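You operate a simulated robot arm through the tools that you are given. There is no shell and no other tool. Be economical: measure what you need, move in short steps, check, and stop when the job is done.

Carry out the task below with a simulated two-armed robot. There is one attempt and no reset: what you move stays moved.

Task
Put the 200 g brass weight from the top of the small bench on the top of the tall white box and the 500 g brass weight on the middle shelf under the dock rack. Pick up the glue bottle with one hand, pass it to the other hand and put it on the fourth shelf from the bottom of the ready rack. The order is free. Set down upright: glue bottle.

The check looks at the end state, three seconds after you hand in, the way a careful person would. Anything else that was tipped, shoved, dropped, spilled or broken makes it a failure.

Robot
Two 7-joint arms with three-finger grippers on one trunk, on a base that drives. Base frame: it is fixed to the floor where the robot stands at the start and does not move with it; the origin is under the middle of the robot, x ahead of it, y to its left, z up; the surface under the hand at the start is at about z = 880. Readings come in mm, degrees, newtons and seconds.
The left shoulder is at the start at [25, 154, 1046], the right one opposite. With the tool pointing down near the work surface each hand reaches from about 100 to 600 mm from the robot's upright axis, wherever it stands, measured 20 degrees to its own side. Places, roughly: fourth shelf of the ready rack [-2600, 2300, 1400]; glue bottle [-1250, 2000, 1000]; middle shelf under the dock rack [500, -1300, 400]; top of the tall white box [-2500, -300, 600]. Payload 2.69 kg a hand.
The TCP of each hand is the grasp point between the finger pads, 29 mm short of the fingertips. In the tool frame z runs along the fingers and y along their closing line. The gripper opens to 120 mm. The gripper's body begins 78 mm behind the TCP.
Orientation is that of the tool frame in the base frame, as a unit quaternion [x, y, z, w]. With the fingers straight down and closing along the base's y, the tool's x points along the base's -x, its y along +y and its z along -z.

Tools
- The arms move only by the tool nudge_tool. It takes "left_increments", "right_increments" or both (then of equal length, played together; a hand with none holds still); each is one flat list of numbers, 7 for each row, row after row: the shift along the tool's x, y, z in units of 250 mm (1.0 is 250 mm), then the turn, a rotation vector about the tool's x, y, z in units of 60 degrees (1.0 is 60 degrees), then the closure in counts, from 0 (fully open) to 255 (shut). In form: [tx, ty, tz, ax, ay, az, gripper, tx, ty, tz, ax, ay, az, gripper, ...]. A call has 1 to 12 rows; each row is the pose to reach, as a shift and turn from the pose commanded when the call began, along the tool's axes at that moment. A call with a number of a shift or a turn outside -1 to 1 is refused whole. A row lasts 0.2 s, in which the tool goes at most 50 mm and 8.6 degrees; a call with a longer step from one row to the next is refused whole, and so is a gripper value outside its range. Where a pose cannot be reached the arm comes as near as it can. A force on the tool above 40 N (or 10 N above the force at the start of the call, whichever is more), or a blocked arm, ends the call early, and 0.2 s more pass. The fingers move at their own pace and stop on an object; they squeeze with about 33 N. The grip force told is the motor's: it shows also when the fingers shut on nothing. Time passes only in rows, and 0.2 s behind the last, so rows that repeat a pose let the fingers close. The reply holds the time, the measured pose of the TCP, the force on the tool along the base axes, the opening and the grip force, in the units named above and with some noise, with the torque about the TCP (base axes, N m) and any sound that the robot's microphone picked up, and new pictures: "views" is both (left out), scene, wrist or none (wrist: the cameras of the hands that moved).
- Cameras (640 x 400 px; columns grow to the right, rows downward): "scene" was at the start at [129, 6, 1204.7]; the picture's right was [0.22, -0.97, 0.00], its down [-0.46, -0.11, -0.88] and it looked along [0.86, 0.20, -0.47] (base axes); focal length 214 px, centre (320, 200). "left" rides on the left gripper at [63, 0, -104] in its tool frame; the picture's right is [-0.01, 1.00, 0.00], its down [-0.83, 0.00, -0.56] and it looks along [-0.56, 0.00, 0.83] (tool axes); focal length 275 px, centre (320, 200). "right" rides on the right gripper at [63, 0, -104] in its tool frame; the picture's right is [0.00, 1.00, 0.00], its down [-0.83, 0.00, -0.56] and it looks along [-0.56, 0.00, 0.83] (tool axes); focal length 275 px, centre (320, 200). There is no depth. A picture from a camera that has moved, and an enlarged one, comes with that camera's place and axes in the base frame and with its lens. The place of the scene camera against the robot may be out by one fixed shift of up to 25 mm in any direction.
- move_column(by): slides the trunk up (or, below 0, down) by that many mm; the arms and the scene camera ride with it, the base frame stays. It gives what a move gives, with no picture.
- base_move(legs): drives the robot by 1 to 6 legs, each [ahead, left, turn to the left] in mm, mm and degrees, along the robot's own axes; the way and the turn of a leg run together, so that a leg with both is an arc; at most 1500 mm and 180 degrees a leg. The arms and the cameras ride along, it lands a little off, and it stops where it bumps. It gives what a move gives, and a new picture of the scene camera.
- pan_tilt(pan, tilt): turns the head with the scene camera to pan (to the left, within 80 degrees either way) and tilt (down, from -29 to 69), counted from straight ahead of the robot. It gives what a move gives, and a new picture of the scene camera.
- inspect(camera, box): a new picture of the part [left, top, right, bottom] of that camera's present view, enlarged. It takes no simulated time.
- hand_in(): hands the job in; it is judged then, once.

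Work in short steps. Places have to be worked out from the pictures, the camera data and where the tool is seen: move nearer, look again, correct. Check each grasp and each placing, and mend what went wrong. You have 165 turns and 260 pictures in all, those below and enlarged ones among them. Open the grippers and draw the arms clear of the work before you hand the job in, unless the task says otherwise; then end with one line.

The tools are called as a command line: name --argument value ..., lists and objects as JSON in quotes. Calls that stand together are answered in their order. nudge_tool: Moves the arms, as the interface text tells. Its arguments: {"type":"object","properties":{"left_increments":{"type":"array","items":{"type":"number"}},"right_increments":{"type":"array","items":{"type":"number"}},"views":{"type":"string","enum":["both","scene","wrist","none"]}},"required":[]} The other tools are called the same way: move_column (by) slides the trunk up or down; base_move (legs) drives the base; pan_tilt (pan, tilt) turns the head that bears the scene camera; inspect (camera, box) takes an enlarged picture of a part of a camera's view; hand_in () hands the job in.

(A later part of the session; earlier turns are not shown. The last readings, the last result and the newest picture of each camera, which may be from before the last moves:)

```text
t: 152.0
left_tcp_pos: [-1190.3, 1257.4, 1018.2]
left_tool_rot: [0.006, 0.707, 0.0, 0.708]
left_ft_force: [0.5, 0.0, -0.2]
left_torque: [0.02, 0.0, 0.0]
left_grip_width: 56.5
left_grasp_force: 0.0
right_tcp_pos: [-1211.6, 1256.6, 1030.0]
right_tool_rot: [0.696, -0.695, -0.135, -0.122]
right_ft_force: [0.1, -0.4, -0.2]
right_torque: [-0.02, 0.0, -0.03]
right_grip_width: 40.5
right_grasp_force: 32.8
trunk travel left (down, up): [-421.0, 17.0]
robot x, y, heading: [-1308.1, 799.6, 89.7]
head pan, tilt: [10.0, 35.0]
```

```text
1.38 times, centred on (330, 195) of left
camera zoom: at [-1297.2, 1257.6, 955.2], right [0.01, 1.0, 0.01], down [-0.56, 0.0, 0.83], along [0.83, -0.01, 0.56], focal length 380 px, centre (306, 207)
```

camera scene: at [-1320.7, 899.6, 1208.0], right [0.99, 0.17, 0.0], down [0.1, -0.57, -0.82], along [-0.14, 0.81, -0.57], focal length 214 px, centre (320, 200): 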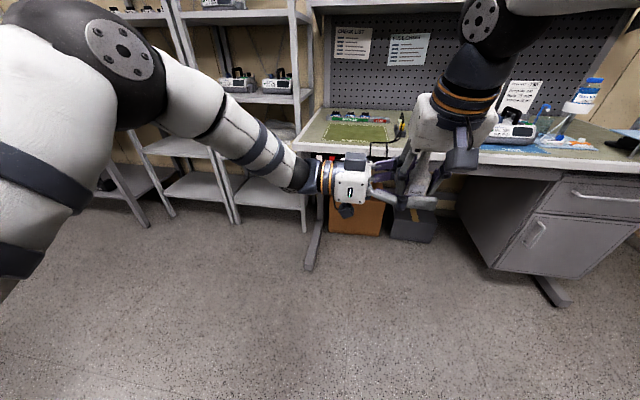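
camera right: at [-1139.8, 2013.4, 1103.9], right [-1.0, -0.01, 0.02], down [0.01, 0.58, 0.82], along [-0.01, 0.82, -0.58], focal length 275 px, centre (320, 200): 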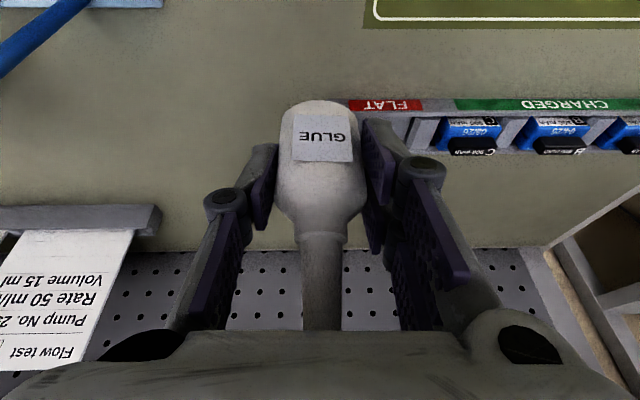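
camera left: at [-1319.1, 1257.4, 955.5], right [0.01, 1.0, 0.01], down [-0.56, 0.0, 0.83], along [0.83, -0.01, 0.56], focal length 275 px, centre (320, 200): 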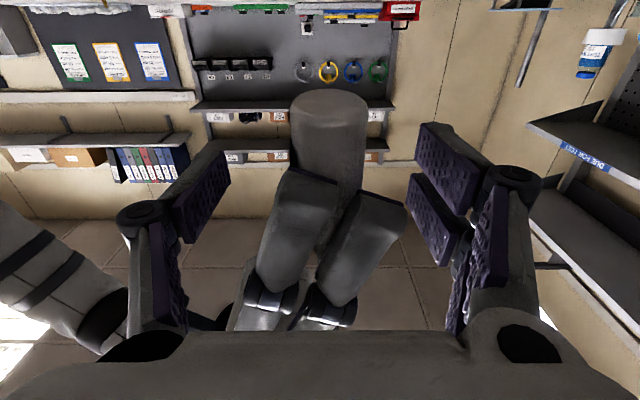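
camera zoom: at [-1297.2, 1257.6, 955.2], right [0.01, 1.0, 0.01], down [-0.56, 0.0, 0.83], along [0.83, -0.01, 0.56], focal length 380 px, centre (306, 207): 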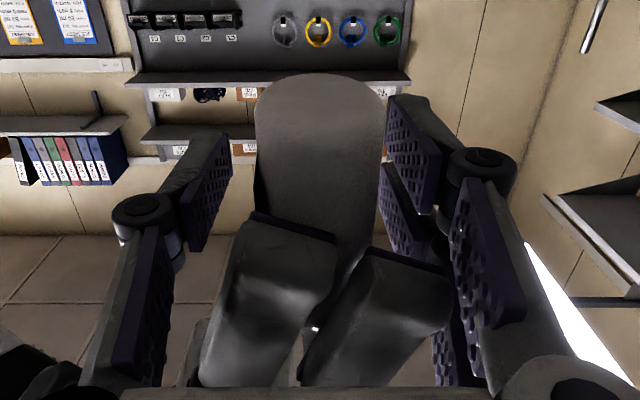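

Closing would jam the left links on the right fork. Better: turn the right hand −90° about the vertical so that its fork faces ahead, and have the left hand come from the robot side pointing ahead. First retract the left hand.

nudge_tool --left_increments '[0, 0, 0, 0, 0, 0, 40, 0, 0, 0, 0, 0, 0, 40, 0, 0, -0.15, 0, 0, 0, 40, 0, 0, -0.33, 0, 0, 0, 40, 0, 0, -0.52, 0, 0, 0, 40, 0, 0, -0.7, 0, 0, 0, 40, 0, 0, -0.88, 0, 0, 0, 40, 0, 0, -0.88, 0, 0, 0, 40]' --views "none"

nudge_tool --right_increments '[-0.05, 0, 0.02, 0.045, 0, 0.117, 255, -0.1, 0, 0.04, 0.09, 0, 0.234, 255, -0.16, 0, 0.06, 0.134, 0, 0.35, 255, -0.22, 0, 0.08, 0.179, 0, 0.467, 255, -0.28, 0, 0.105, 0.224, 0, 0.584, 255, -0.336, 0, 0.129, 0.268, 0, 0.7, 255, -0.336, 0, 0.129, 0.268, 0, 0.7, 255]' --views "scene"

```text
t: 153.8
left_tcp_pos: [-1412.2, 1259.1, 1016.8]
left_tool_rot: [0.005, 0.707, -0.001, 0.707]
left_ft_force: [0.4, -0.5, -0.5]
left_torque: [0.02, 0.0, 0.02]
left_grip_width: 101.3
left_grasp_force: 0.0
right_tcp_pos: [-1210.8, 1257.8, 1029.9]
right_tool_rot: [0.696, -0.695, -0.135, -0.121]
right_ft_force: [0.2, 0.2, -1.2]
right_torque: [0.02, 0.0, -0.01]
right_grip_width: 40.6
right_grasp_force: 32.8
trunk travel left (down, up): [-421.0, 17.0]
robot x, y, heading: [-1311.5, 805.9, 89.5]
head pan, tilt: [10.0, 35.0]
```

```text
t: 155.4
left_tcp_pos: [-1412.4, 1257.5, 1018.6]
left_tool_rot: [0.005, 0.707, 0.0, 0.708]
left_ft_force: [-0.3, -0.1, 1.3]
left_torque: [0.0, -0.01, 0.02]
left_grip_width: 101.2
left_grasp_force: 0.0
right_tcp_pos: [-1212.9, 1346.1, 1030.8]
right_tool_rot: [-0.377, 0.909, 0.072, 0.16]
right_ft_force: [0.1, -0.2, -0.4]
right_torque: [0.01, 0.01, 0.03]
right_grip_width: 40.6
right_grasp_force: 33.0
trunk travel left (down, up): [-421.0, 17.0]
robot x, y, heading: [-1308.6, 804.3, 89.9]
head pan, tilt: [10.0, 35.0]
camera scene: at [-1320.5, 899.2, 1208.1], right [0.99, 0.17, 0.0], down [0.1, -0.57, -0.82], along [-0.14, 0.81, -0.57], focal length 214 px, centre (320, 200)
```

scene: 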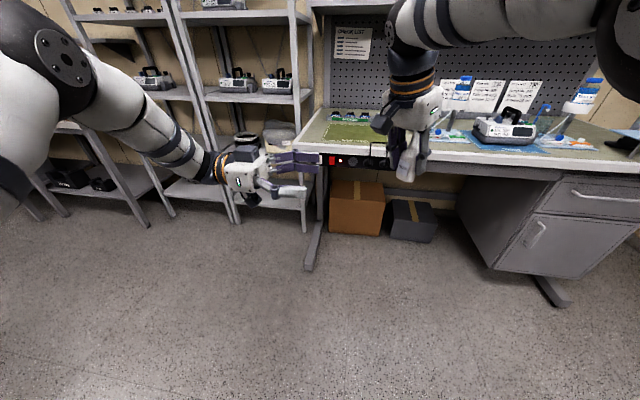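

First 45° went fine; turn another 45° in place.

nudge_tool --right_increments '[0, 0, 0, 0.045, 0, 0.117, 255, 0, 0, 0, 0.09, 0, 0.234, 255, 0, 0, 0, 0.134, 0, 0.35, 255, 0, 0, 0, 0.179, 0, 0.467, 255, 0, 0, 0, 0.224, 0, 0.584, 255, 0, 0, 0, 0.268, 0, 0.7, 255, 0, 0, 0, 0.268, 0, 0.7, 255]' --views "scene"

```text
t: 157.0
left_tcp_pos: [-1412.2, 1259.8, 1017.7]
left_tool_rot: [0.006, 0.707, 0.0, 0.708]
left_ft_force: [0.8, 0.0, -0.3]
left_torque: [0.0, 0.02, -0.03]
left_grip_width: 101.2
left_grasp_force: 0.0
right_tcp_pos: [-1203.4, 1319.8, 1020.5]
right_tool_rot: [-0.002, 0.985, -0.001, 0.173]
right_ft_force: [-0.1, 0.1, -0.6]
right_torque: [-0.01, 0.0, -0.01]
right_grip_width: 40.6
right_grasp_force: 32.6
right hand out of reach, approached as far as the arm can: row 4, 5, 6, 7
trunk travel left (down, up): [-421.0, 17.0]
robot x, y, heading: [-1308.4, 806.3, 89.8]
head pan, tilt: [10.0, 35.0]
camera scene: at [-1320.5, 899.9, 1207.9], right [0.99, 0.17, 0.0], down [0.1, -0.57, -0.82], along [-0.14, 0.81, -0.57], focal length 214 px, centre (320, 200)
```

scene: 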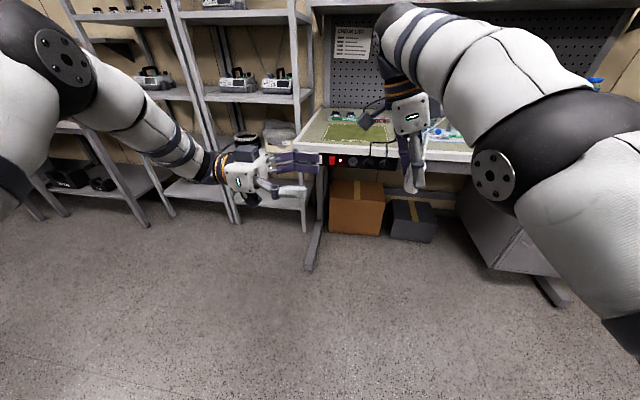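

Right fork now faces ahead (hand −90°). Shift the bottle ~67 mm left and 20 mm up, while the left hand lowers and turns 45° toward ahead, to approach from below.

nudge_tool --right_increments '[0.056, 0, -0.042, 0, 0, 0, 255, 0.112, 0, -0.084, 0, 0, 0, 255, 0.168, 0, -0.125, 0, 0, 0, 255, 0.225, 0, -0.167, 0, 0, 0, 255, 0.225, 0, -0.167, 0, 0, 0, 255, 0.225, 0, -0.167, 0, 0, 0, 255, 0.225, 0, -0.167, 0, 0, 0, 255]' --left_increments '[0.07, 0.0, 0.0, 0, 0, 0, 40, 0.17, 0.02, 0.04, -0.125, 0, 0, 40, 0.27, 0.05, 0.08, -0.25, 0, 0, 40, 0.36, 0.08, 0.12, -0.375, 0, 0, 40, 0.4, 0.1, 0.16, -0.5, 0, 0, 40, 0.4, 0.12, 0.2, -0.625, 0, 0, 40, 0.4, 0.12, 0.24, -0.75, 0, 0, 40]' --views "both"

```text
t: 158.6
left_tcp_pos: [-1352.2, 1288.8, 918.1]
left_tool_rot: [-0.266, 0.653, 0.271, 0.655]
left_ft_force: [0.1, -0.8, 0.5]
left_torque: [0.0, -0.02, 0.05]
left_grip_width: 100.9
left_grasp_force: 0.0
right_tcp_pos: [-1249.6, 1296.5, 1035.4]
right_tool_rot: [-0.004, 0.985, 0.001, 0.173]
right_ft_force: [-0.6, 0.4, 0.0]
right_torque: [0.0, 0.0, 0.03]
right_grip_width: 40.3
right_grasp_force: 32.9
right hand out of reach, approached as far as the arm can: row 1, 2, 3, 4, 5, 6, 7
trunk travel left (down, up): [-421.0, 17.0]
robot x, y, heading: [-1307.5, 802.4, 89.7]
head pan, tilt: [10.0, 35.0]
camera scene: at [-1320.3, 899.5, 1208.0], right [0.99, 0.17, 0.0], down [0.1, -0.57, -0.82], along [-0.14, 0.81, -0.57], focal length 214 px, centre (320, 200)
camera right: at [-1342.8, 1295.9, 1111.2], right [-0.01, 1.0, 0.0], down [0.59, 0.01, 0.81], along [0.81, 0.01, -0.59], focal length 275 px, centre (320, 200)
camera left: at [-1426.9, 1215.4, 855.6], right [-0.7, 0.71, 0.01], down [-0.39, -0.4, 0.83], along [0.59, 0.58, 0.56], focal length 275 px, centre (320, 200)
```

scene: 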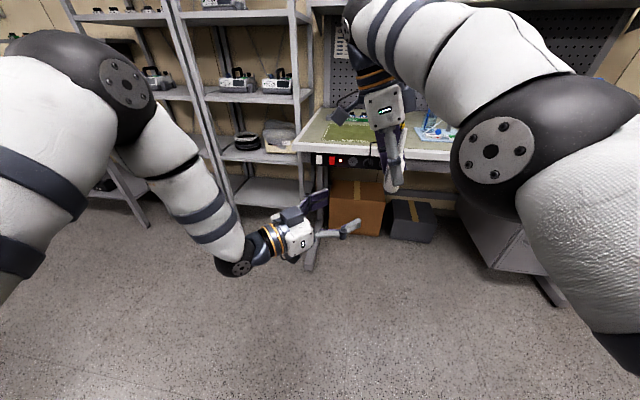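
right: 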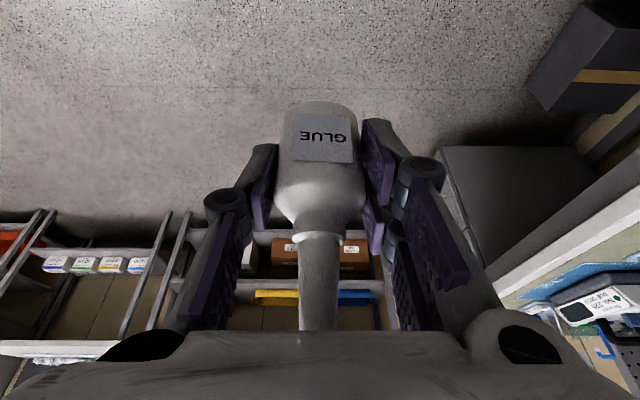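
left: 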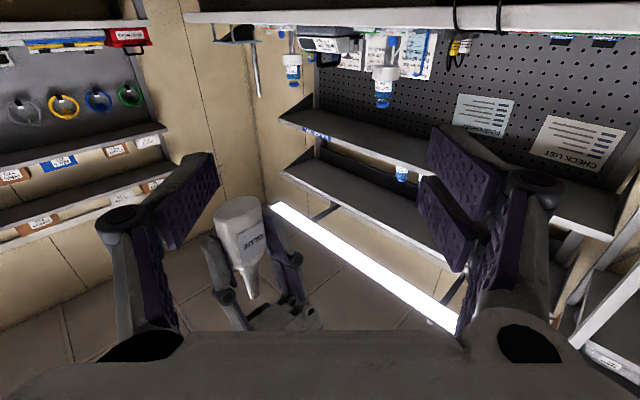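

Turn the left hand the last 45° to point ahead and bring it under the bottle, still ~100 mm below.

nudge_tool --left_increments '[0, -0.05, 0.05, -0.125, 0, 0, 40, 0, -0.1, 0.1, -0.25, 0, 0, 40, 0, -0.15, 0.15, -0.375, 0, 0, 40, 0, -0.2, 0.2, -0.5, 0, 0, 40, 0, -0.25, 0.25, -0.625, 0, 0, 40, 0, -0.288, 0.288, -0.75, 0, 0, 40, 0, -0.288, 0.288, -0.75, 0, 0, 40]' --views "both"

```text
t: 160.2
left_tcp_pos: [-1249.5, 1287.7, 917.4]
left_tool_rot: [-0.497, 0.5, 0.5, 0.504]
left_ft_force: [-0.3, -0.3, 0.7]
left_torque: [0.0, 0.0, 0.02]
left_grip_width: 101.2
left_grasp_force: 0.1
right_tcp_pos: [-1249.1, 1295.7, 1033.7]
right_tool_rot: [-0.003, 0.985, 0.0, 0.174]
right_ft_force: [-0.9, 0.3, -1.2]
right_torque: [0.0, 0.02, 0.0]
right_grip_width: 40.5
right_grasp_force: 33.3
trunk travel left (down, up): [-421.0, 17.0]
robot x, y, heading: [-1309.4, 803.6, 89.3]
head pan, tilt: [10.0, 35.0]
camera scene: at [-1320.8, 899.6, 1208.0], right [0.99, 0.17, 0.0], down [0.1, -0.57, -0.82], along [-0.14, 0.81, -0.57], focal length 214 px, centre (320, 200)
camera left: at [-1251.8, 1182.8, 854.9], right [-1.0, 0.01, 0.0], down [0.0, -0.56, 0.83], along [0.01, 0.83, 0.56], focal length 275 px, centre (320, 200)
```

scene: 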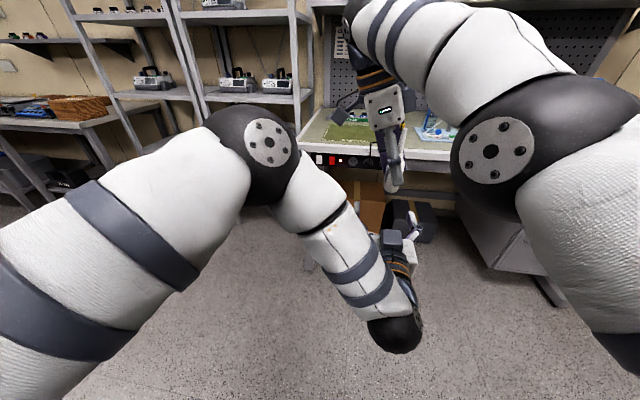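
left: 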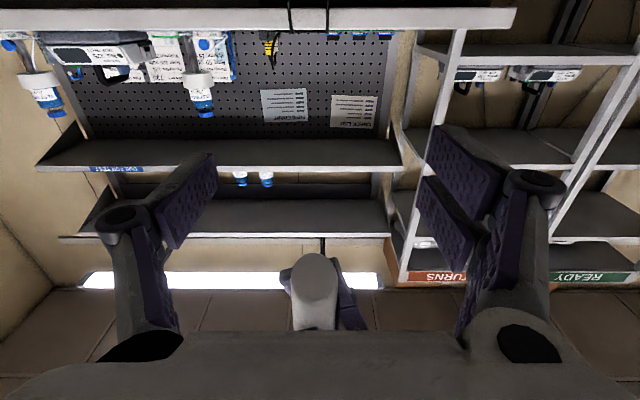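

Left hand is now under the bottle, pointing ahead. Raise 105 mm so the body enters between its fingers, 5 mm further back to keep the tips off the right fork.

nudge_tool --left_increments '[-0.1, 0, -0.02, 0, 0, 0, 40, -0.2, 0, -0.02, 0, 0, 0, 40, -0.3, 0, -0.02, 0, 0, 0, 40, -0.38, 0, -0.02, 0, 0, 0, 40, -0.42, 0, -0.02, 0, 0, 0, 40, -0.42, 0, -0.02, 0, 0, 0, 40]' --views "wrist"

inspect --camera "right" --box '[0, 0, 640, 400]'

```text
t: 161.6
left_tcp_pos: [-1249.0, 1282.9, 1023.1]
left_tool_rot: [-0.496, 0.501, 0.499, 0.504]
left_ft_force: [0.3, -0.4, -0.1]
left_torque: [-0.02, 0.03, -0.01]
left_grip_width: 101.3
left_grasp_force: 0.0
right_tcp_pos: [-1248.3, 1296.5, 1034.1]
right_tool_rot: [-0.003, 0.985, -0.001, 0.173]
right_ft_force: [-0.2, 0.2, -1.0]
right_torque: [0.02, 0.02, 0.01]
right_grip_width: 40.4
right_grasp_force: 32.9
trunk travel left (down, up): [-421.0, 17.0]
robot x, y, heading: [-1310.9, 803.1, 89.8]
head pan, tilt: [10.0, 35.0]
camera left: at [-1252.4, 1177.7, 960.0], right [-1.0, 0.01, 0.0], down [0.0, -0.56, 0.83], along [0.01, 0.83, 0.56], focal length 275 px, centre (320, 200)
```

left: 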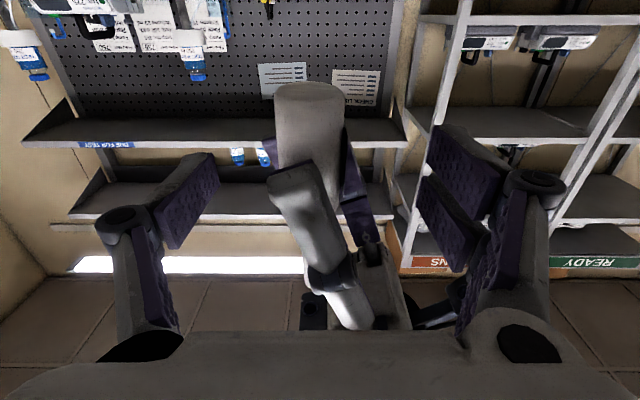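

```text
1.00 times, centred on (320, 200) of right (not enlarged: the box is as wide or as high as the picture)
camera zoom: at [-1343.0, 1296.1, 1111.0], right [-0.01, 1.0, 0.0], down [0.59, 0.01, 0.81], along [0.81, 0.01, -0.59], focal length 275 px, centre (320, 200)
```

zoom: 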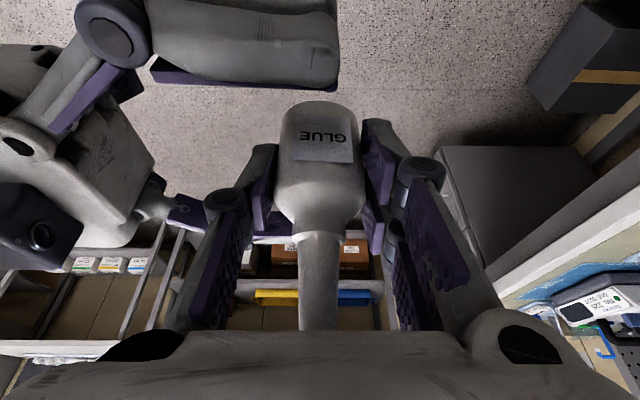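

Geometry is clear. Advance 8 mm so pads pass the bottle centre, then close the left hand.

nudge_tool --left_increments '[0, 0, 0.032, 0, 0, 0, 40, 0, 0, 0.032, 0, 0, 0, 100, 0, 0, 0.032, 0, 0, 0, 140, 0, 0, 0.032, 0, 0, 0, 255, 0, 0, 0.032, 0, 0, 0, 255, 0, 0, 0.032, 0, 0, 0, 255]' --views "wrist"

inspect --camera "right" --box '[0, 0, 640, 400]'

```text
t: 163.0
left_tcp_pos: [-1247.9, 1288.1, 1022.2]
left_tool_rot: [-0.495, 0.502, 0.497, 0.506]
left_ft_force: [30.2, -21.0, -1.0]
left_torque: [0.1, 0.34, 0.81]
left_grip_width: 28.0
left_grasp_force: 32.9
right_tcp_pos: [-1249.3, 1297.0, 1033.8]
right_tool_rot: [-0.005, 0.985, 0.003, 0.172]
right_ft_force: [-31.0, 19.9, 0.3]
right_torque: [0.14, 0.02, -0.99]
right_grip_width: 40.5
right_grasp_force: 32.5
trunk travel left (down, up): [-421.0, 17.0]
robot x, y, heading: [-1311.0, 802.5, 89.6]
head pan, tilt: [10.0, 35.0]
camera left: at [-1250.7, 1184.2, 959.5], right [-1.0, 0.02, 0.0], down [-0.01, -0.56, 0.83], along [0.02, 0.83, 0.56], focal length 275 px, centre (320, 200)
```

left: 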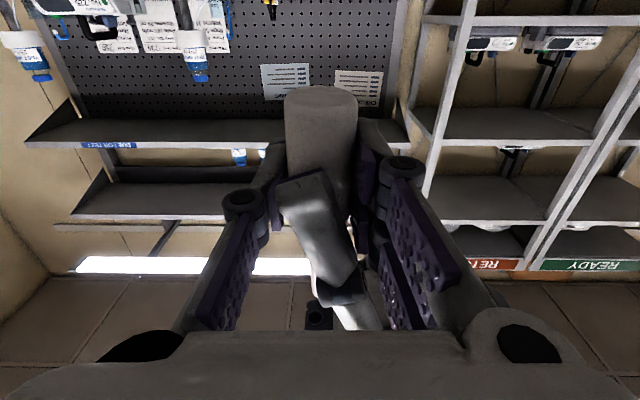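

```text
1.00 times, centred on (320, 200) of right (not enlarged: the box is as wide or as high as the picture)
camera zoom: at [-1344.3, 1296.0, 1111.4], right [-0.01, 1.0, 0.0], down [0.6, 0.01, 0.8], along [0.8, 0.01, -0.6], focal length 275 px, centre (320, 200)
```

zoom: 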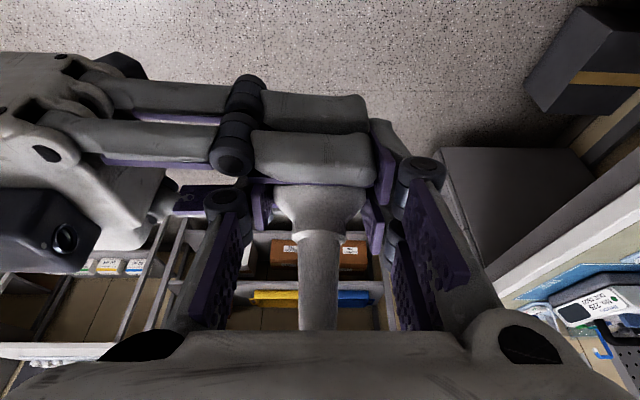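

The left holds the bottle too (28 mm: the body is oval, 40×28). Now open the right hand gradually and check.

nudge_tool --right_increments '[0, 0, 0, 0, 0, 0, 180, 0, 0, 0, 0, 0, 0, 150, 0, 0, 0, 0, 0, 0, 110, 0, 0, 0, 0, 0, 0, 110]' --left_increments '[0, 0, 0, 0, 0, 0, 255, 0, 0, 0, 0, 0, 0, 255, 0, 0, 0, 0, 0, 0, 255, 0, 0, 0, 0, 0, 0, 255]' --views "wrist"

```text
t: 164.0
left_tcp_pos: [-1251.5, 1290.7, 1021.9]
left_tool_rot: [-0.498, 0.5, 0.5, 0.502]
left_ft_force: [8.0, -1.6, 2.2]
left_torque: [-0.1, -0.11, 0.21]
left_grip_width: 27.6
left_grasp_force: 32.6
right_tcp_pos: [-1247.4, 1296.5, 1035.3]
right_tool_rot: [-0.002, 0.985, -0.001, 0.174]
right_ft_force: [-8.7, 1.3, -3.7]
right_torque: [0.16, 0.21, -0.36]
right_grip_width: 68.2
right_grasp_force: 0.1
trunk travel left (down, up): [-421.0, 17.0]
robot x, y, heading: [-1305.0, 801.9, 89.6]
head pan, tilt: [10.0, 35.0]
camera right: at [-1342.2, 1296.1, 1111.6], right [-0.01, 1.0, 0.0], down [0.59, 0.01, 0.81], along [0.81, 0.01, -0.59], focal length 275 px, centre (320, 200)
camera left: at [-1253.3, 1185.9, 959.5], right [-1.0, 0.0, 0.0], down [0.0, -0.56, 0.83], along [0.01, 0.83, 0.56], focal length 275 px, centre (320, 200)
```

right: 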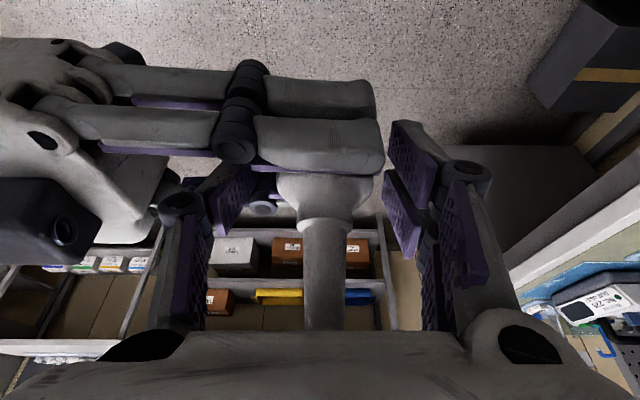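
left: 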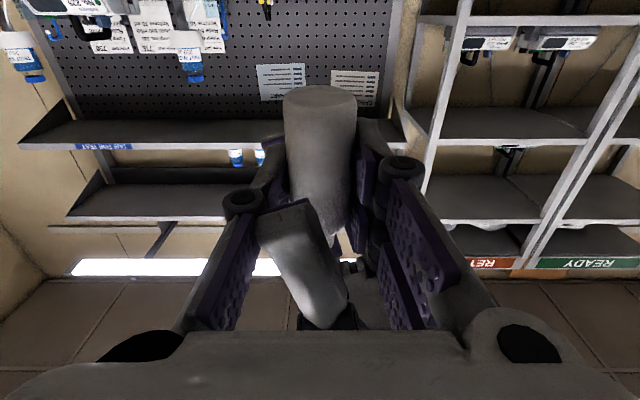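

The right single finger still leans on a left link (8 N). Shift the right 5 mm sideways and withdraw it along its own finger axis.

nudge_tool --right_increments '[0.024, 0, -0.02, 0, 0, 0, 110, 0.024, 0, -0.08, 0, 0, 0, 110, 0.024, 0, -0.2, 0, 0, 0, 110, 0.024, 0, -0.34, 0, 0, 0, 110, 0.024, 0, -0.48, 0, 0, 0, 110, 0.024, 0, -0.56, 0, 0, 0, 110, 0.024, 0, -0.56, 0, 0, 0, 110]' --views "both"

inspect --camera "left" --box '[0, 0, 640, 400]'

```text
t: 164.8
left_tcp_pos: [-1250.1, 1289.7, 1026.6]
left_tool_rot: [-0.494, 0.497, 0.502, 0.507]
left_ft_force: [-0.6, -17.4, 0.7]
left_torque: [0.26, 0.03, 0.34]
left_grip_width: 27.6
left_grasp_force: 33.5
right_tcp_pos: [-1262.8, 1278.4, 1066.8]
right_tool_rot: [0.001, 0.985, 0.006, 0.175]
right_ft_force: [-0.2, 16.2, -1.7]
right_torque: [0.38, -0.01, -0.18]
right_grip_width: 79.1
right_grasp_force: 8.2
right hand out of reach, approached as far as the arm can: row 1, 2, 3, 4
trunk travel left (down, up): [-421.0, 17.0]
robot x, y, heading: [-1309.7, 802.6, 89.4]
head pan, tilt: [10.0, 35.0]
stopped in row 4 (left hand): the force on the tool passed its limit at 53 N (the readings are from after the stop); the commanded pose is now the measured one
camera scene: at [-1320.6, 899.5, 1208.0], right [0.99, 0.17, 0.0], down [0.1, -0.57, -0.82], along [-0.14, 0.81, -0.57], focal length 214 px, centre (320, 200)
camera right: at [-1357.5, 1276.7, 1142.1], right [0.0, 1.0, 0.01], down [0.59, -0.01, 0.81], along [0.81, 0.01, -0.59], focal length 275 px, centre (320, 200)
```

scene: 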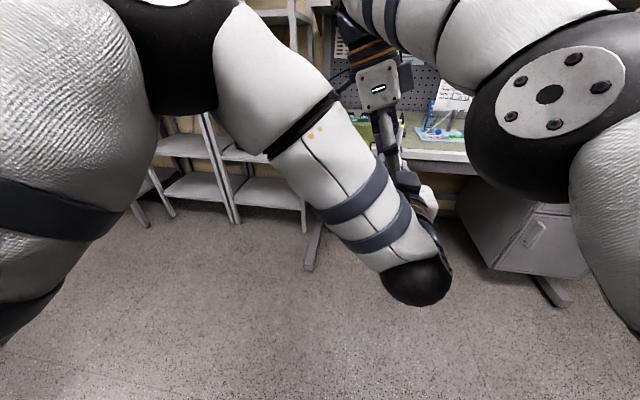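
right: 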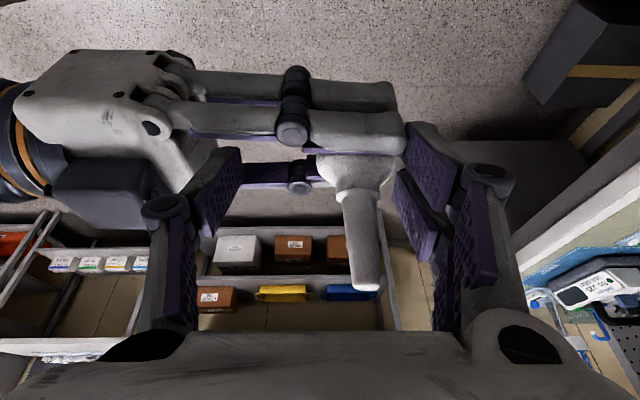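

```text
1.00 times, centred on (320, 200) of left (not enlarged: the box is as wide or as high as the picture)
camera zoom: at [-1252.3, 1185.5, 962.6], right [-1.0, 0.0, 0.0], down [0.0, -0.57, 0.82], along [0.01, 0.82, 0.57], focal length 275 px, centre (320, 200)
```

zoom: 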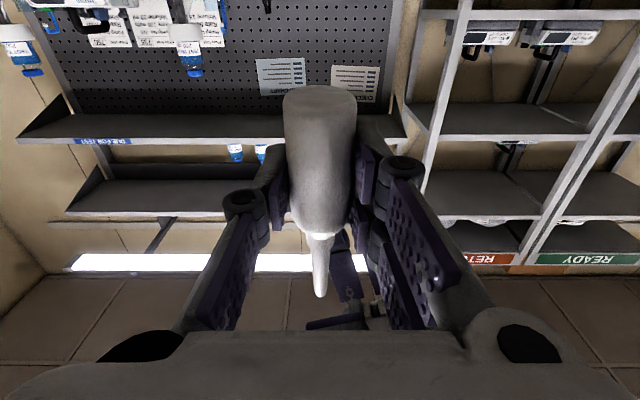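

The right arm is at its reach limit and drifted back onto the left fingertips. Instead: open the right wider to unload, then lower the left hand with the bottle straight down out of it.

nudge_tool --right_increments '[0, 0, 0, 0, 0, 0, 60, 0, 0, 0, 0, 0, 0, 30, 0, 0, 0, 0, 0, 0, 30]' --left_increments '[0, 0, 0, 0, 0, 0, 255, 0, 0, 0, 0, 0, 0, 255, 0, 0, 0, 0, 0, 0, 255]' --views "wrist"

```text
t: 165.6
left_tcp_pos: [-1251.2, 1290.6, 1025.8]
left_tool_rot: [-0.495, 0.495, 0.504, 0.506]
left_ft_force: [-0.2, 0.5, -0.3]
left_torque: [0.0, 0.01, -0.03]
left_grip_width: 27.4
left_grasp_force: 33.4
right_tcp_pos: [-1262.7, 1275.9, 1064.7]
right_tool_rot: [0.001, 0.985, 0.004, 0.174]
right_ft_force: [0.5, 0.7, 0.1]
right_torque: [0.01, 0.0, 0.02]
right_grip_width: 106.1
right_grasp_force: 0.1
trunk travel left (down, up): [-421.0, 17.0]
robot x, y, heading: [-1309.6, 802.4, 89.9]
head pan, tilt: [10.0, 35.0]
camera right: at [-1358.0, 1275.9, 1141.7], right [-0.01, 1.0, 0.01], down [0.59, 0.0, 0.81], along [0.81, 0.01, -0.59], focal length 275 px, centre (320, 200)
camera left: at [-1252.8, 1186.5, 962.7], right [-1.0, 0.0, 0.0], down [0.0, -0.57, 0.82], along [0.0, 0.82, 0.57], focal length 275 px, centre (320, 200)
```

right: 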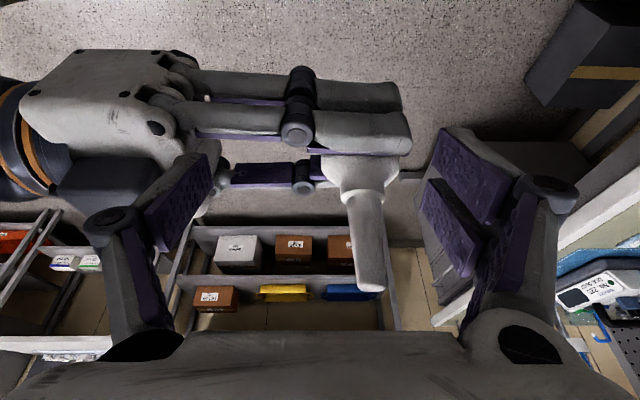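
left: 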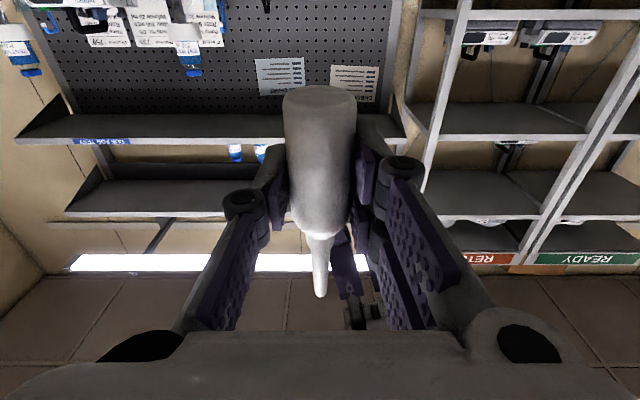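

No forces; the left holds the bottle securely. Lower the left 110 mm straight down, clear of the right hand.

nudge_tool --left_increments '[0.1, 0, 0, 0, 0, 0, 255, 0.22, 0, 0, 0, 0, 0, 255, 0.34, 0, 0, 0, 0, 0, 255, 0.44, 0, 0, 0, 0, 0, 255, 0.44, 0, 0, 0, 0, 0, 255]' --views "wrist"

```text
t: 166.8
left_tcp_pos: [-1250.5, 1291.7, 915.9]
left_tool_rot: [-0.495, 0.496, 0.503, 0.505]
left_ft_force: [0.1, 0.4, -0.7]
left_torque: [-0.03, 0.02, -0.02]
left_grip_width: 27.6
left_grasp_force: 32.8
right_tcp_pos: [-1262.9, 1275.3, 1065.8]
right_tool_rot: [0.0, 0.985, 0.004, 0.175]
right_ft_force: [-0.3, -0.1, 0.7]
right_torque: [-0.05, 0.01, -0.01]
right_grip_width: 105.8
right_grasp_force: 0.0
trunk travel left (down, up): [-421.0, 17.0]
robot x, y, heading: [-1302.9, 803.1, 89.8]
head pan, tilt: [10.0, 35.0]
camera left: at [-1252.3, 1187.7, 852.1], right [-1.0, 0.0, 0.0], down [0.0, -0.57, 0.82], along [0.01, 0.82, 0.57], focal length 275 px, centre (320, 200)
```

left: 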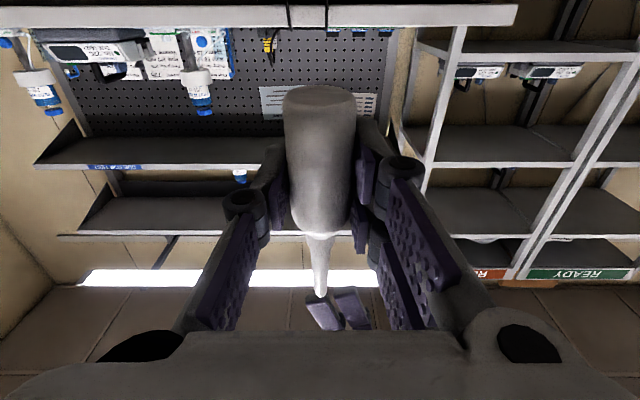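

Hand-over done. Separate the arms: left to its own side, right back to its side and turning its yaw back.

nudge_tool --left_increments '[0, 0.14, 0, 0, 0, 0, 255, 0, 0.28, 0, 0, 0, 0, 255, 0, 0.42, 0, 0, 0, 0, 255, 0, 0.56, 0, 0, 0, 0, 255, 0, 0.7, 0, 0, 0, 0, 255, 0, 0.8, 0, 0, 0, 0, 255, 0, 0.8, 0, 0, 0, 0, 255]' --right_increments '[-0.09, 0, 0.034, -0.045, 0, -0.117, 30, -0.18, 0, 0.068, -0.09, 0, -0.234, 30, -0.27, 0, 0.1, -0.134, 0, -0.35, 30, -0.36, 0, 0.136, -0.179, 0, -0.467, 30, -0.45, 0, 0.17, -0.224, 0, -0.584, 30, -0.54, 0, 0.205, -0.268, 0, -0.7, 30, -0.54, 0, 0.205, -0.268, 0, -0.7, 30]' --views "scene"

```text
t: 168.4
left_tcp_pos: [-1452.0, 1293.0, 917.2]
left_tool_rot: [-0.495, 0.495, 0.503, 0.506]
left_ft_force: [-0.2, -0.1, -0.8]
left_torque: [-0.02, -0.01, 0.03]
left_grip_width: 27.2
left_grasp_force: 33.0
right_tcp_pos: [-1119.6, 1276.4, 1063.6]
right_tool_rot: [-0.376, 0.909, 0.075, 0.161]
right_ft_force: [0.3, -0.3, 0.0]
right_torque: [-0.02, 0.0, 0.02]
right_grip_width: 105.6
right_grasp_force: 0.1
trunk travel left (down, up): [-421.0, 17.0]
robot x, y, heading: [-1307.8, 802.5, 89.6]
head pan, tilt: [10.0, 35.0]
camera scene: at [-1320.7, 899.8, 1207.9], right [0.99, 0.17, 0.0], down [0.1, -0.57, -0.82], along [-0.14, 0.81, -0.57], focal length 214 px, centre (320, 200)
```

scene: 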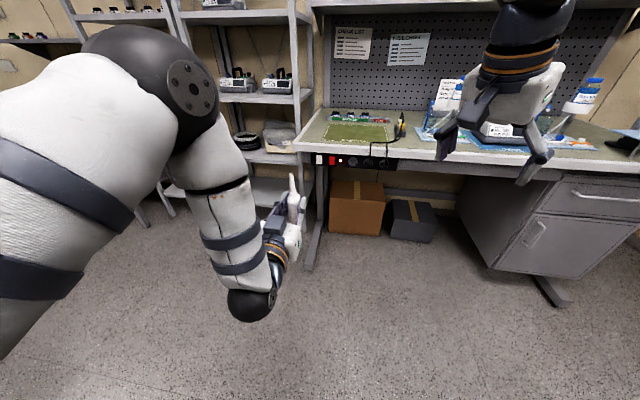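

Bottle is upright in the left hand. Slide left ~1130 mm to stand in front of the READY rack (floor there is free), then look.

base_move --legs '[[0, 1130, 0]]'

pan_tilt --pan 10 --tilt 5

```text
t: 177.3
left_tcp_pos: [-2569.1, 1298.2, 915.8]
left_tool_rot: [-0.496, 0.495, 0.504, 0.505]
left_ft_force: [0.9, 0.1, -0.5]
left_torque: [-0.02, 0.02, 0.01]
left_grip_width: 27.2
left_grasp_force: 33.1
right_tcp_pos: [-2238.1, 1282.7, 1065.3]
right_tool_rot: [-0.378, 0.909, 0.076, 0.162]
right_ft_force: [-0.1, 1.0, 0.1]
right_torque: [0.03, 0.02, 0.03]
right_grip_width: 105.9
right_grasp_force: 0.1
trunk travel left (down, up): [-421.0, 17.0]
robot x, y, heading: [-2424.6, 808.6, 89.9]
head pan, tilt: [10.0, 35.0]
camera scene: at [-2438.4, 905.1, 1208.0], right [0.99, 0.17, 0.0], down [0.1, -0.57, -0.82], along [-0.14, 0.81, -0.57], focal length 214 px, centre (320, 200)
```

scene: 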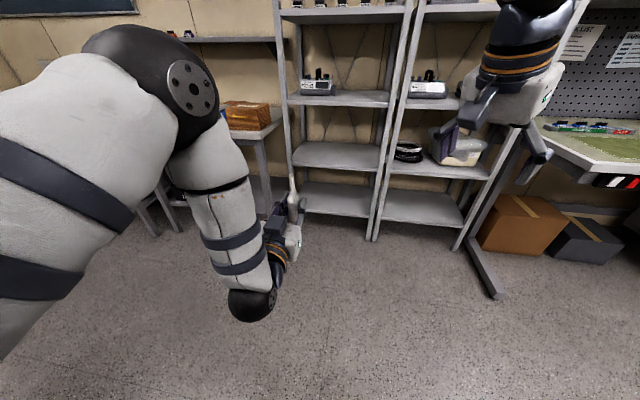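

```text
t: 178.2
left_tcp_pos: [-2569.9, 1298.0, 916.9]
left_tool_rot: [-0.496, 0.494, 0.504, 0.505]
left_ft_force: [-0.8, -0.5, 0.1]
left_torque: [0.0, 0.01, 0.01]
left_grip_width: 27.3
left_grasp_force: 32.9
right_tcp_pos: [-2236.8, 1282.6, 1064.5]
right_tool_rot: [-0.377, 0.909, 0.075, 0.162]
right_ft_force: [-0.4, -0.7, -0.4]
right_torque: [-0.01, 0.0, -0.04]
right_grip_width: 105.9
right_grasp_force: 0.0
trunk travel left (down, up): [-421.0, 17.0]
robot x, y, heading: [-2426.2, 811.4, 89.8]
head pan, tilt: [10.0, 5.0]
camera scene: at [-2438.9, 908.8, 1256.1], right [0.99, 0.17, 0.0], down [0.01, -0.09, -1.0], along [-0.17, 0.98, -0.09], focal length 214 px, centre (320, 200)
```

scene: 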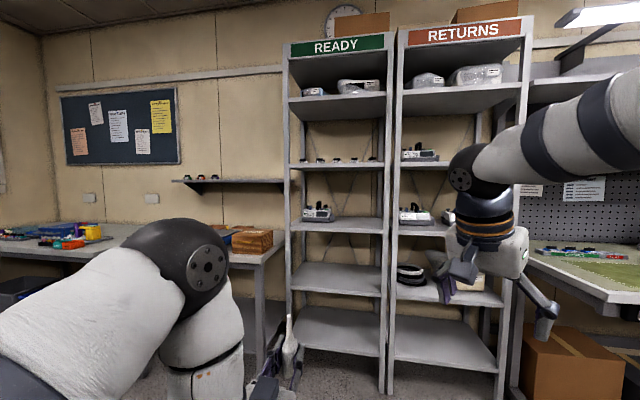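

READY rack: shelves at rows 357, 295, 232, 168 — the fourth (small black items) at z≈1327, front face y≈2100. Zoom to see free space on it.

inspect --camera "scene" --box '[270, 90, 400, 250]'

```text
2.50 times, centred on (335, 170) of scene
camera zoom: at [-2438.9, 908.8, 1256.1], right [0.99, 0.17, 0.0], down [0.01, -0.09, -1.0], along [-0.17, 0.98, -0.09], focal length 536 px, centre (282, 275)
```

zoom: 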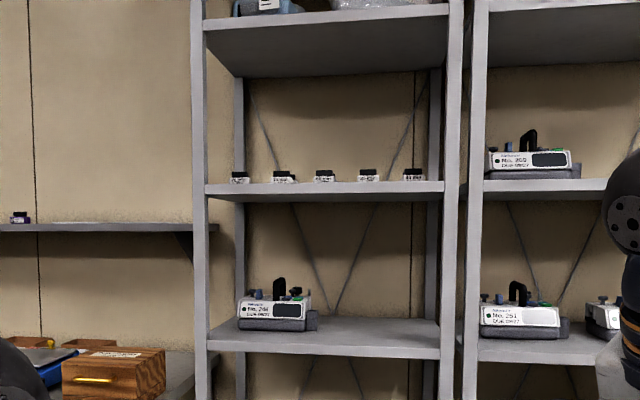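

I need a look from above the shelf. Raise the trunk fully and lift the left hand with the bottle toward shelf height while the right hand comes up as a lookout.

move_column --by 16

nudge_tool --left_increments '[-0.16, 0, 0, 0, 0, 0, 255, -0.32, 0, 0, 0, 0, 0, 255, -0.48, 0, 0, 0, 0, 0, 255, -0.64, 0, 0, 0, 0, 0, 255, -0.8, 0, 0, 0, 0, 0, 255, -0.96, 0, 0, 0, 0, 0, 255, -0.96, 0, 0, 0, 0, 0, 255]' --views "none"

nudge_tool --left_increments '[-0.16, 0, 0, 0, 0, 0, 255, -0.32, 0, 0, 0, 0, 0, 255, -0.48, 0, 0, 0, 0, 0, 255, -0.64, 0, 0, 0, 0, 0, 255, -0.8, 0, 0, 0, 0, 0, 255, -0.9, 0, 0, 0, 0, 0, 255, -0.9, 0, 0, 0, 0, 0, 255]' --views "scene"

```text
t: 178.9
left_tcp_pos: [-2569.1, 1299.1, 932.0]
left_tool_rot: [-0.497, 0.494, 0.504, 0.504]
left_ft_force: [-0.1, -0.9, -0.5]
left_torque: [0.06, 0.03, 0.0]
left_grip_width: 27.6
left_grasp_force: 33.1
right_tcp_pos: [-2237.9, 1283.9, 1081.2]
right_tool_rot: [-0.377, 0.909, 0.075, 0.162]
right_ft_force: [-0.2, -0.4, -0.9]
right_torque: [-0.04, -0.05, 0.01]
right_grip_width: 105.5
right_grasp_force: 0.1
trunk travel left (down, up): [-437.0, 1.0]
robot x, y, heading: [-2426.0, 809.7, 89.6]
head pan, tilt: [10.0, 5.0]
```

```text
t: 180.5
left_tcp_pos: [-2570.9, 1294.6, 1174.7]
left_tool_rot: [-0.495, 0.495, 0.504, 0.506]
left_ft_force: [-0.4, 0.0, 0.2]
left_torque: [0.01, 0.01, 0.05]
left_grip_width: 27.5
left_grasp_force: 33.2
right_tcp_pos: [-2238.4, 1282.7, 1080.5]
right_tool_rot: [-0.376, 0.909, 0.076, 0.162]
right_ft_force: [0.0, 0.0, 0.2]
right_torque: [-0.02, -0.02, 0.01]
right_grip_width: 105.9
right_grasp_force: 0.1
trunk travel left (down, up): [-437.0, 1.0]
robot x, y, heading: [-2424.5, 812.4, 89.8]
head pan, tilt: [10.0, 5.0]
```

```text
t: 182.1
left_tcp_pos: [-2571.8, 1289.4, 1397.7]
left_tool_rot: [-0.495, 0.496, 0.503, 0.506]
left_ft_force: [-0.2, -0.3, -0.6]
left_torque: [0.02, -0.02, 0.01]
left_grip_width: 27.4
left_grasp_force: 33.0
right_tcp_pos: [-2238.3, 1282.5, 1081.0]
right_tool_rot: [-0.377, 0.909, 0.076, 0.162]
right_ft_force: [-0.6, 0.2, 0.9]
right_torque: [0.02, 0.0, -0.02]
right_grip_width: 105.8
right_grasp_force: 0.1
trunk travel left (down, up): [-437.0, 1.0]
robot x, y, heading: [-2429.0, 808.5, 89.9]
head pan, tilt: [10.0, 5.0]
camera scene: at [-2439.1, 887.9, 1271.8], right [0.99, 0.17, 0.0], down [0.01, -0.09, -1.0], along [-0.17, 0.98, -0.09], focal length 214 px, centre (320, 200)
```

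scene: 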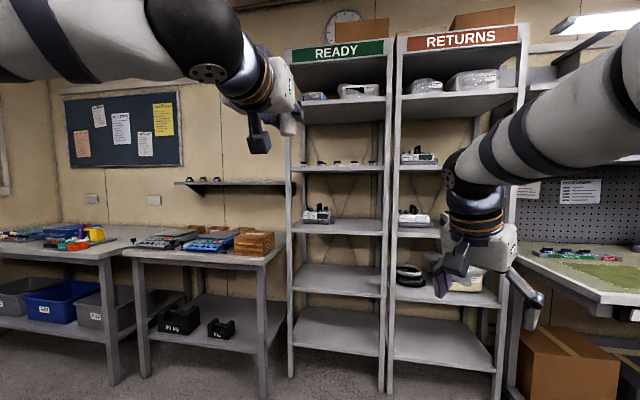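

Left hand reaches that height. Now bring the right wrist camera up (turning its yaw back) to look down onto the fourth shelf.

nudge_tool --right_increments '[-0.03, 0, -0.09, -0.045, 0, -0.117, 60, -0.07, 0, -0.18, -0.09, 0, -0.234, 60, -0.105, 0, -0.28, -0.134, 0, -0.35, 60, -0.14, 0, -0.37, -0.179, 0, -0.467, 60, -0.175, 0, -0.46, -0.224, 0, -0.584, 60, -0.2, 0, -0.55, -0.268, 0, -0.7, 60, -0.238, 0, -0.637, -0.268, 0, -0.7, 60]' --views "none"

nudge_tool --right_increments '[-0.065, 0, -0.17, 0, 0, 0, 60, -0.13, 0, -0.34, 0, 0, 0, 60, -0.195, 0, -0.51, 0, 0, 0, 60, -0.26, 0, -0.69, 0, 0, 0, 60, -0.3, 0, -0.8, 0, 0, 0, 60, -0.3, 0, -0.8, 0, 0, 0, 60]' --views "wrist"

```text
t: 183.7
left_tcp_pos: [-2572.0, 1290.7, 1398.0]
left_tool_rot: [-0.497, 0.494, 0.504, 0.505]
left_ft_force: [-1.0, 0.7, -0.2]
left_torque: [0.01, 0.02, 0.03]
left_grip_width: 27.6
left_grasp_force: 33.3
right_tcp_pos: [-2235.1, 1281.5, 1250.4]
right_tool_rot: [0.695, -0.695, -0.137, -0.126]
right_ft_force: [0.1, 0.3, -0.8]
right_torque: [-0.01, -0.01, 0.02]
right_grip_width: 92.0
right_grasp_force: 0.1
trunk travel left (down, up): [-437.0, 1.0]
robot x, y, heading: [-2423.7, 809.4, 89.8]
head pan, tilt: [10.0, 5.0]
```

```text
t: 185.1
left_tcp_pos: [-2571.4, 1289.5, 1398.2]
left_tool_rot: [-0.496, 0.495, 0.504, 0.505]
left_ft_force: [-0.7, 0.5, -1.2]
left_torque: [-0.03, 0.02, 0.02]
left_grip_width: 27.4
left_grasp_force: 32.9
right_tcp_pos: [-2233.8, 1233.8, 1314.1]
right_tool_rot: [0.695, -0.694, -0.136, -0.126]
right_ft_force: [0.2, 0.1, -0.7]
right_torque: [0.01, 0.01, 0.03]
right_grip_width: 91.9
right_grasp_force: 0.1
right hand out of reach, approached as far as the arm can: row 1, 2, 3, 4, 5, 6
trunk travel left (down, up): [-437.0, 1.0]
robot x, y, heading: [-2428.9, 810.1, 89.8]
head pan, tilt: [10.0, 5.0]
camera right: at [-2231.1, 1137.7, 1388.9], right [-1.0, -0.01, 0.01], down [0.01, 0.57, 0.82], along [-0.01, 0.82, -0.57], focal length 275 px, centre (320, 200)
```

right: 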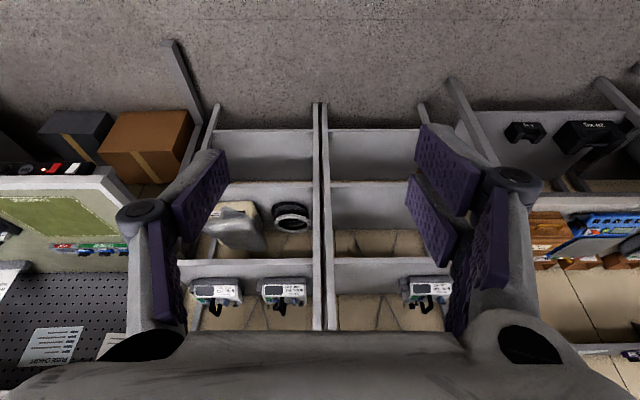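

The palm hides the fourth shelf; pitch the right hand 25° further up so the camera looks more level.

nudge_tool --right_increments '[0, 0, 0, 0, -0.14, 0, 60, 0, 0, 0, 0, -0.28, 0, 60, 0, 0, 0, 0, -0.42, 0, 60, 0, 0, 0, 0, -0.42, 0, 60]' --views "wrist"

```text
t: 186.1
left_tcp_pos: [-2573.2, 1283.7, 1401.3]
left_tool_rot: [-0.495, 0.494, 0.504, 0.507]
left_ft_force: [-1.0, -1.0, -0.5]
left_torque: [-0.02, -0.01, -0.02]
left_grip_width: 27.4
left_grasp_force: 33.0
right_tcp_pos: [-2256.0, 1235.8, 1407.9]
right_tool_rot: [0.653, -0.653, -0.276, -0.265]
right_ft_force: [-0.4, -1.6, 0.4]
right_torque: [0.04, -0.01, -0.02]
right_grip_width: 92.0
right_grasp_force: 0.4
right hand out of reach, approached as far as the arm can: row 1, 2, 3, 4
trunk travel left (down, up): [-437.0, 1.0]
robot x, y, heading: [-2427.4, 805.9, 89.7]
head pan, tilt: [10.0, 5.0]
camera right: at [-2254.3, 1117.6, 1437.1], right [-1.0, -0.01, 0.01], down [0.01, 0.19, 0.98], along [-0.01, 0.98, -0.19], focal length 275 px, centre (320, 200)
```

right: 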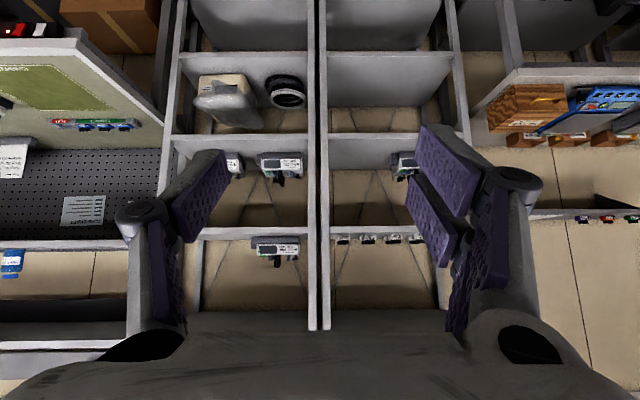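

inspect --camera "right" --box '[310, 180, 460, 290]'

```text
3.64 times, centred on (385, 235) of right
camera zoom: at [-2254.3, 1117.6, 1437.1], right [-1.0, -0.01, 0.01], down [0.01, 0.19, 0.98], along [-0.01, 0.98, -0.19], focal length 1001 px, centre (84, 73)
```

zoom: 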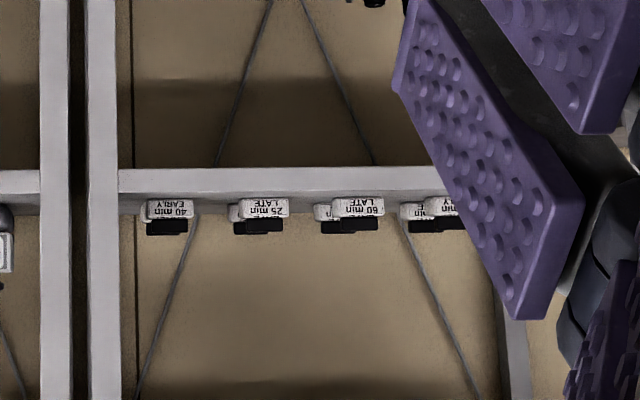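

Shelf 4 has five small boxes set about 100 mm behind the front edge with the front strip free. I'll set the bottle in the front strip. Drive 600 mm closer and measure again.

base_move --legs '[[600, 0, 0]]'

inspect --camera "right" --box '[0, 0, 640, 400]'

inspect --camera "left" --box '[0, 0, 640, 400]'

```text
t: 189.5
left_tcp_pos: [-2566.1, 1893.1, 1398.6]
left_tool_rot: [-0.495, 0.496, 0.503, 0.506]
left_ft_force: [-0.8, 0.5, -0.9]
left_torque: [-0.02, 0.03, 0.03]
left_grip_width: 27.6
left_grasp_force: 33.1
right_tcp_pos: [-2248.9, 1840.9, 1405.4]
right_tool_rot: [-0.652, 0.656, 0.274, 0.264]
right_ft_force: [0.1, -0.4, 0.7]
right_torque: [-0.02, 0.0, -0.06]
right_grip_width: 91.8
right_grasp_force: 0.1
trunk travel left (down, up): [-437.0, 1.0]
robot x, y, heading: [-2422.9, 1407.7, 89.8]
head pan, tilt: [10.0, 5.0]
camera scene: at [-2435.6, 1489.7, 1271.8], right [0.99, 0.17, 0.0], down [0.01, -0.09, -1.0], along [-0.17, 0.98, -0.09], focal length 214 px, centre (320, 200)
```

scene: 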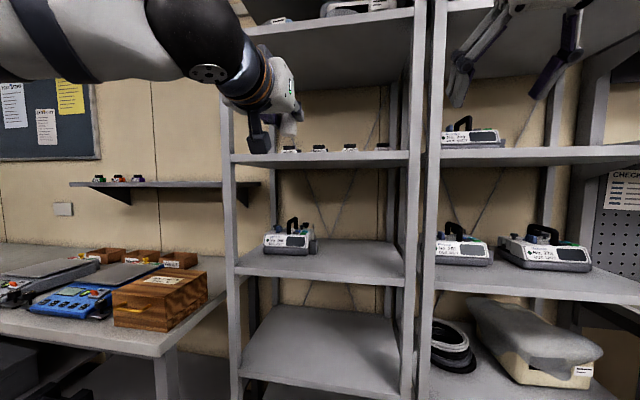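

```text
1.00 times, centred on (320, 200) of right (not enlarged: the box is as wide or as high as the picture)
camera zoom: at [-2248.8, 1723.5, 1435.0], right [-1.0, 0.0, 0.01], down [0.01, 0.2, 0.98], along [0.0, 0.98, -0.2], focal length 275 px, centre (320, 200)
```

zoom: 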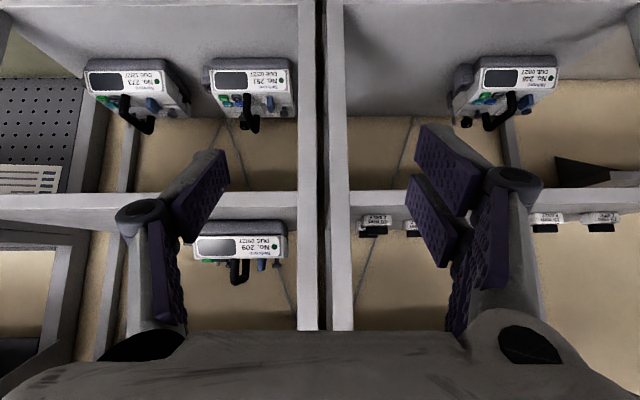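

```text
1.00 times, centred on (320, 200) of left (not enlarged: the box is as wide or as high as the picture)
camera zoom: at [-2568.3, 1788.4, 1333.8], right [-1.0, 0.0, 0.0], down [0.0, -0.57, 0.82], along [0.0, 0.82, 0.57], focal length 275 px, centre (320, 200)
```

zoom: 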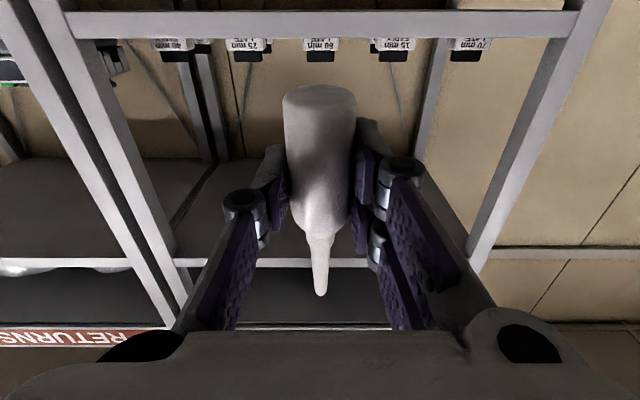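

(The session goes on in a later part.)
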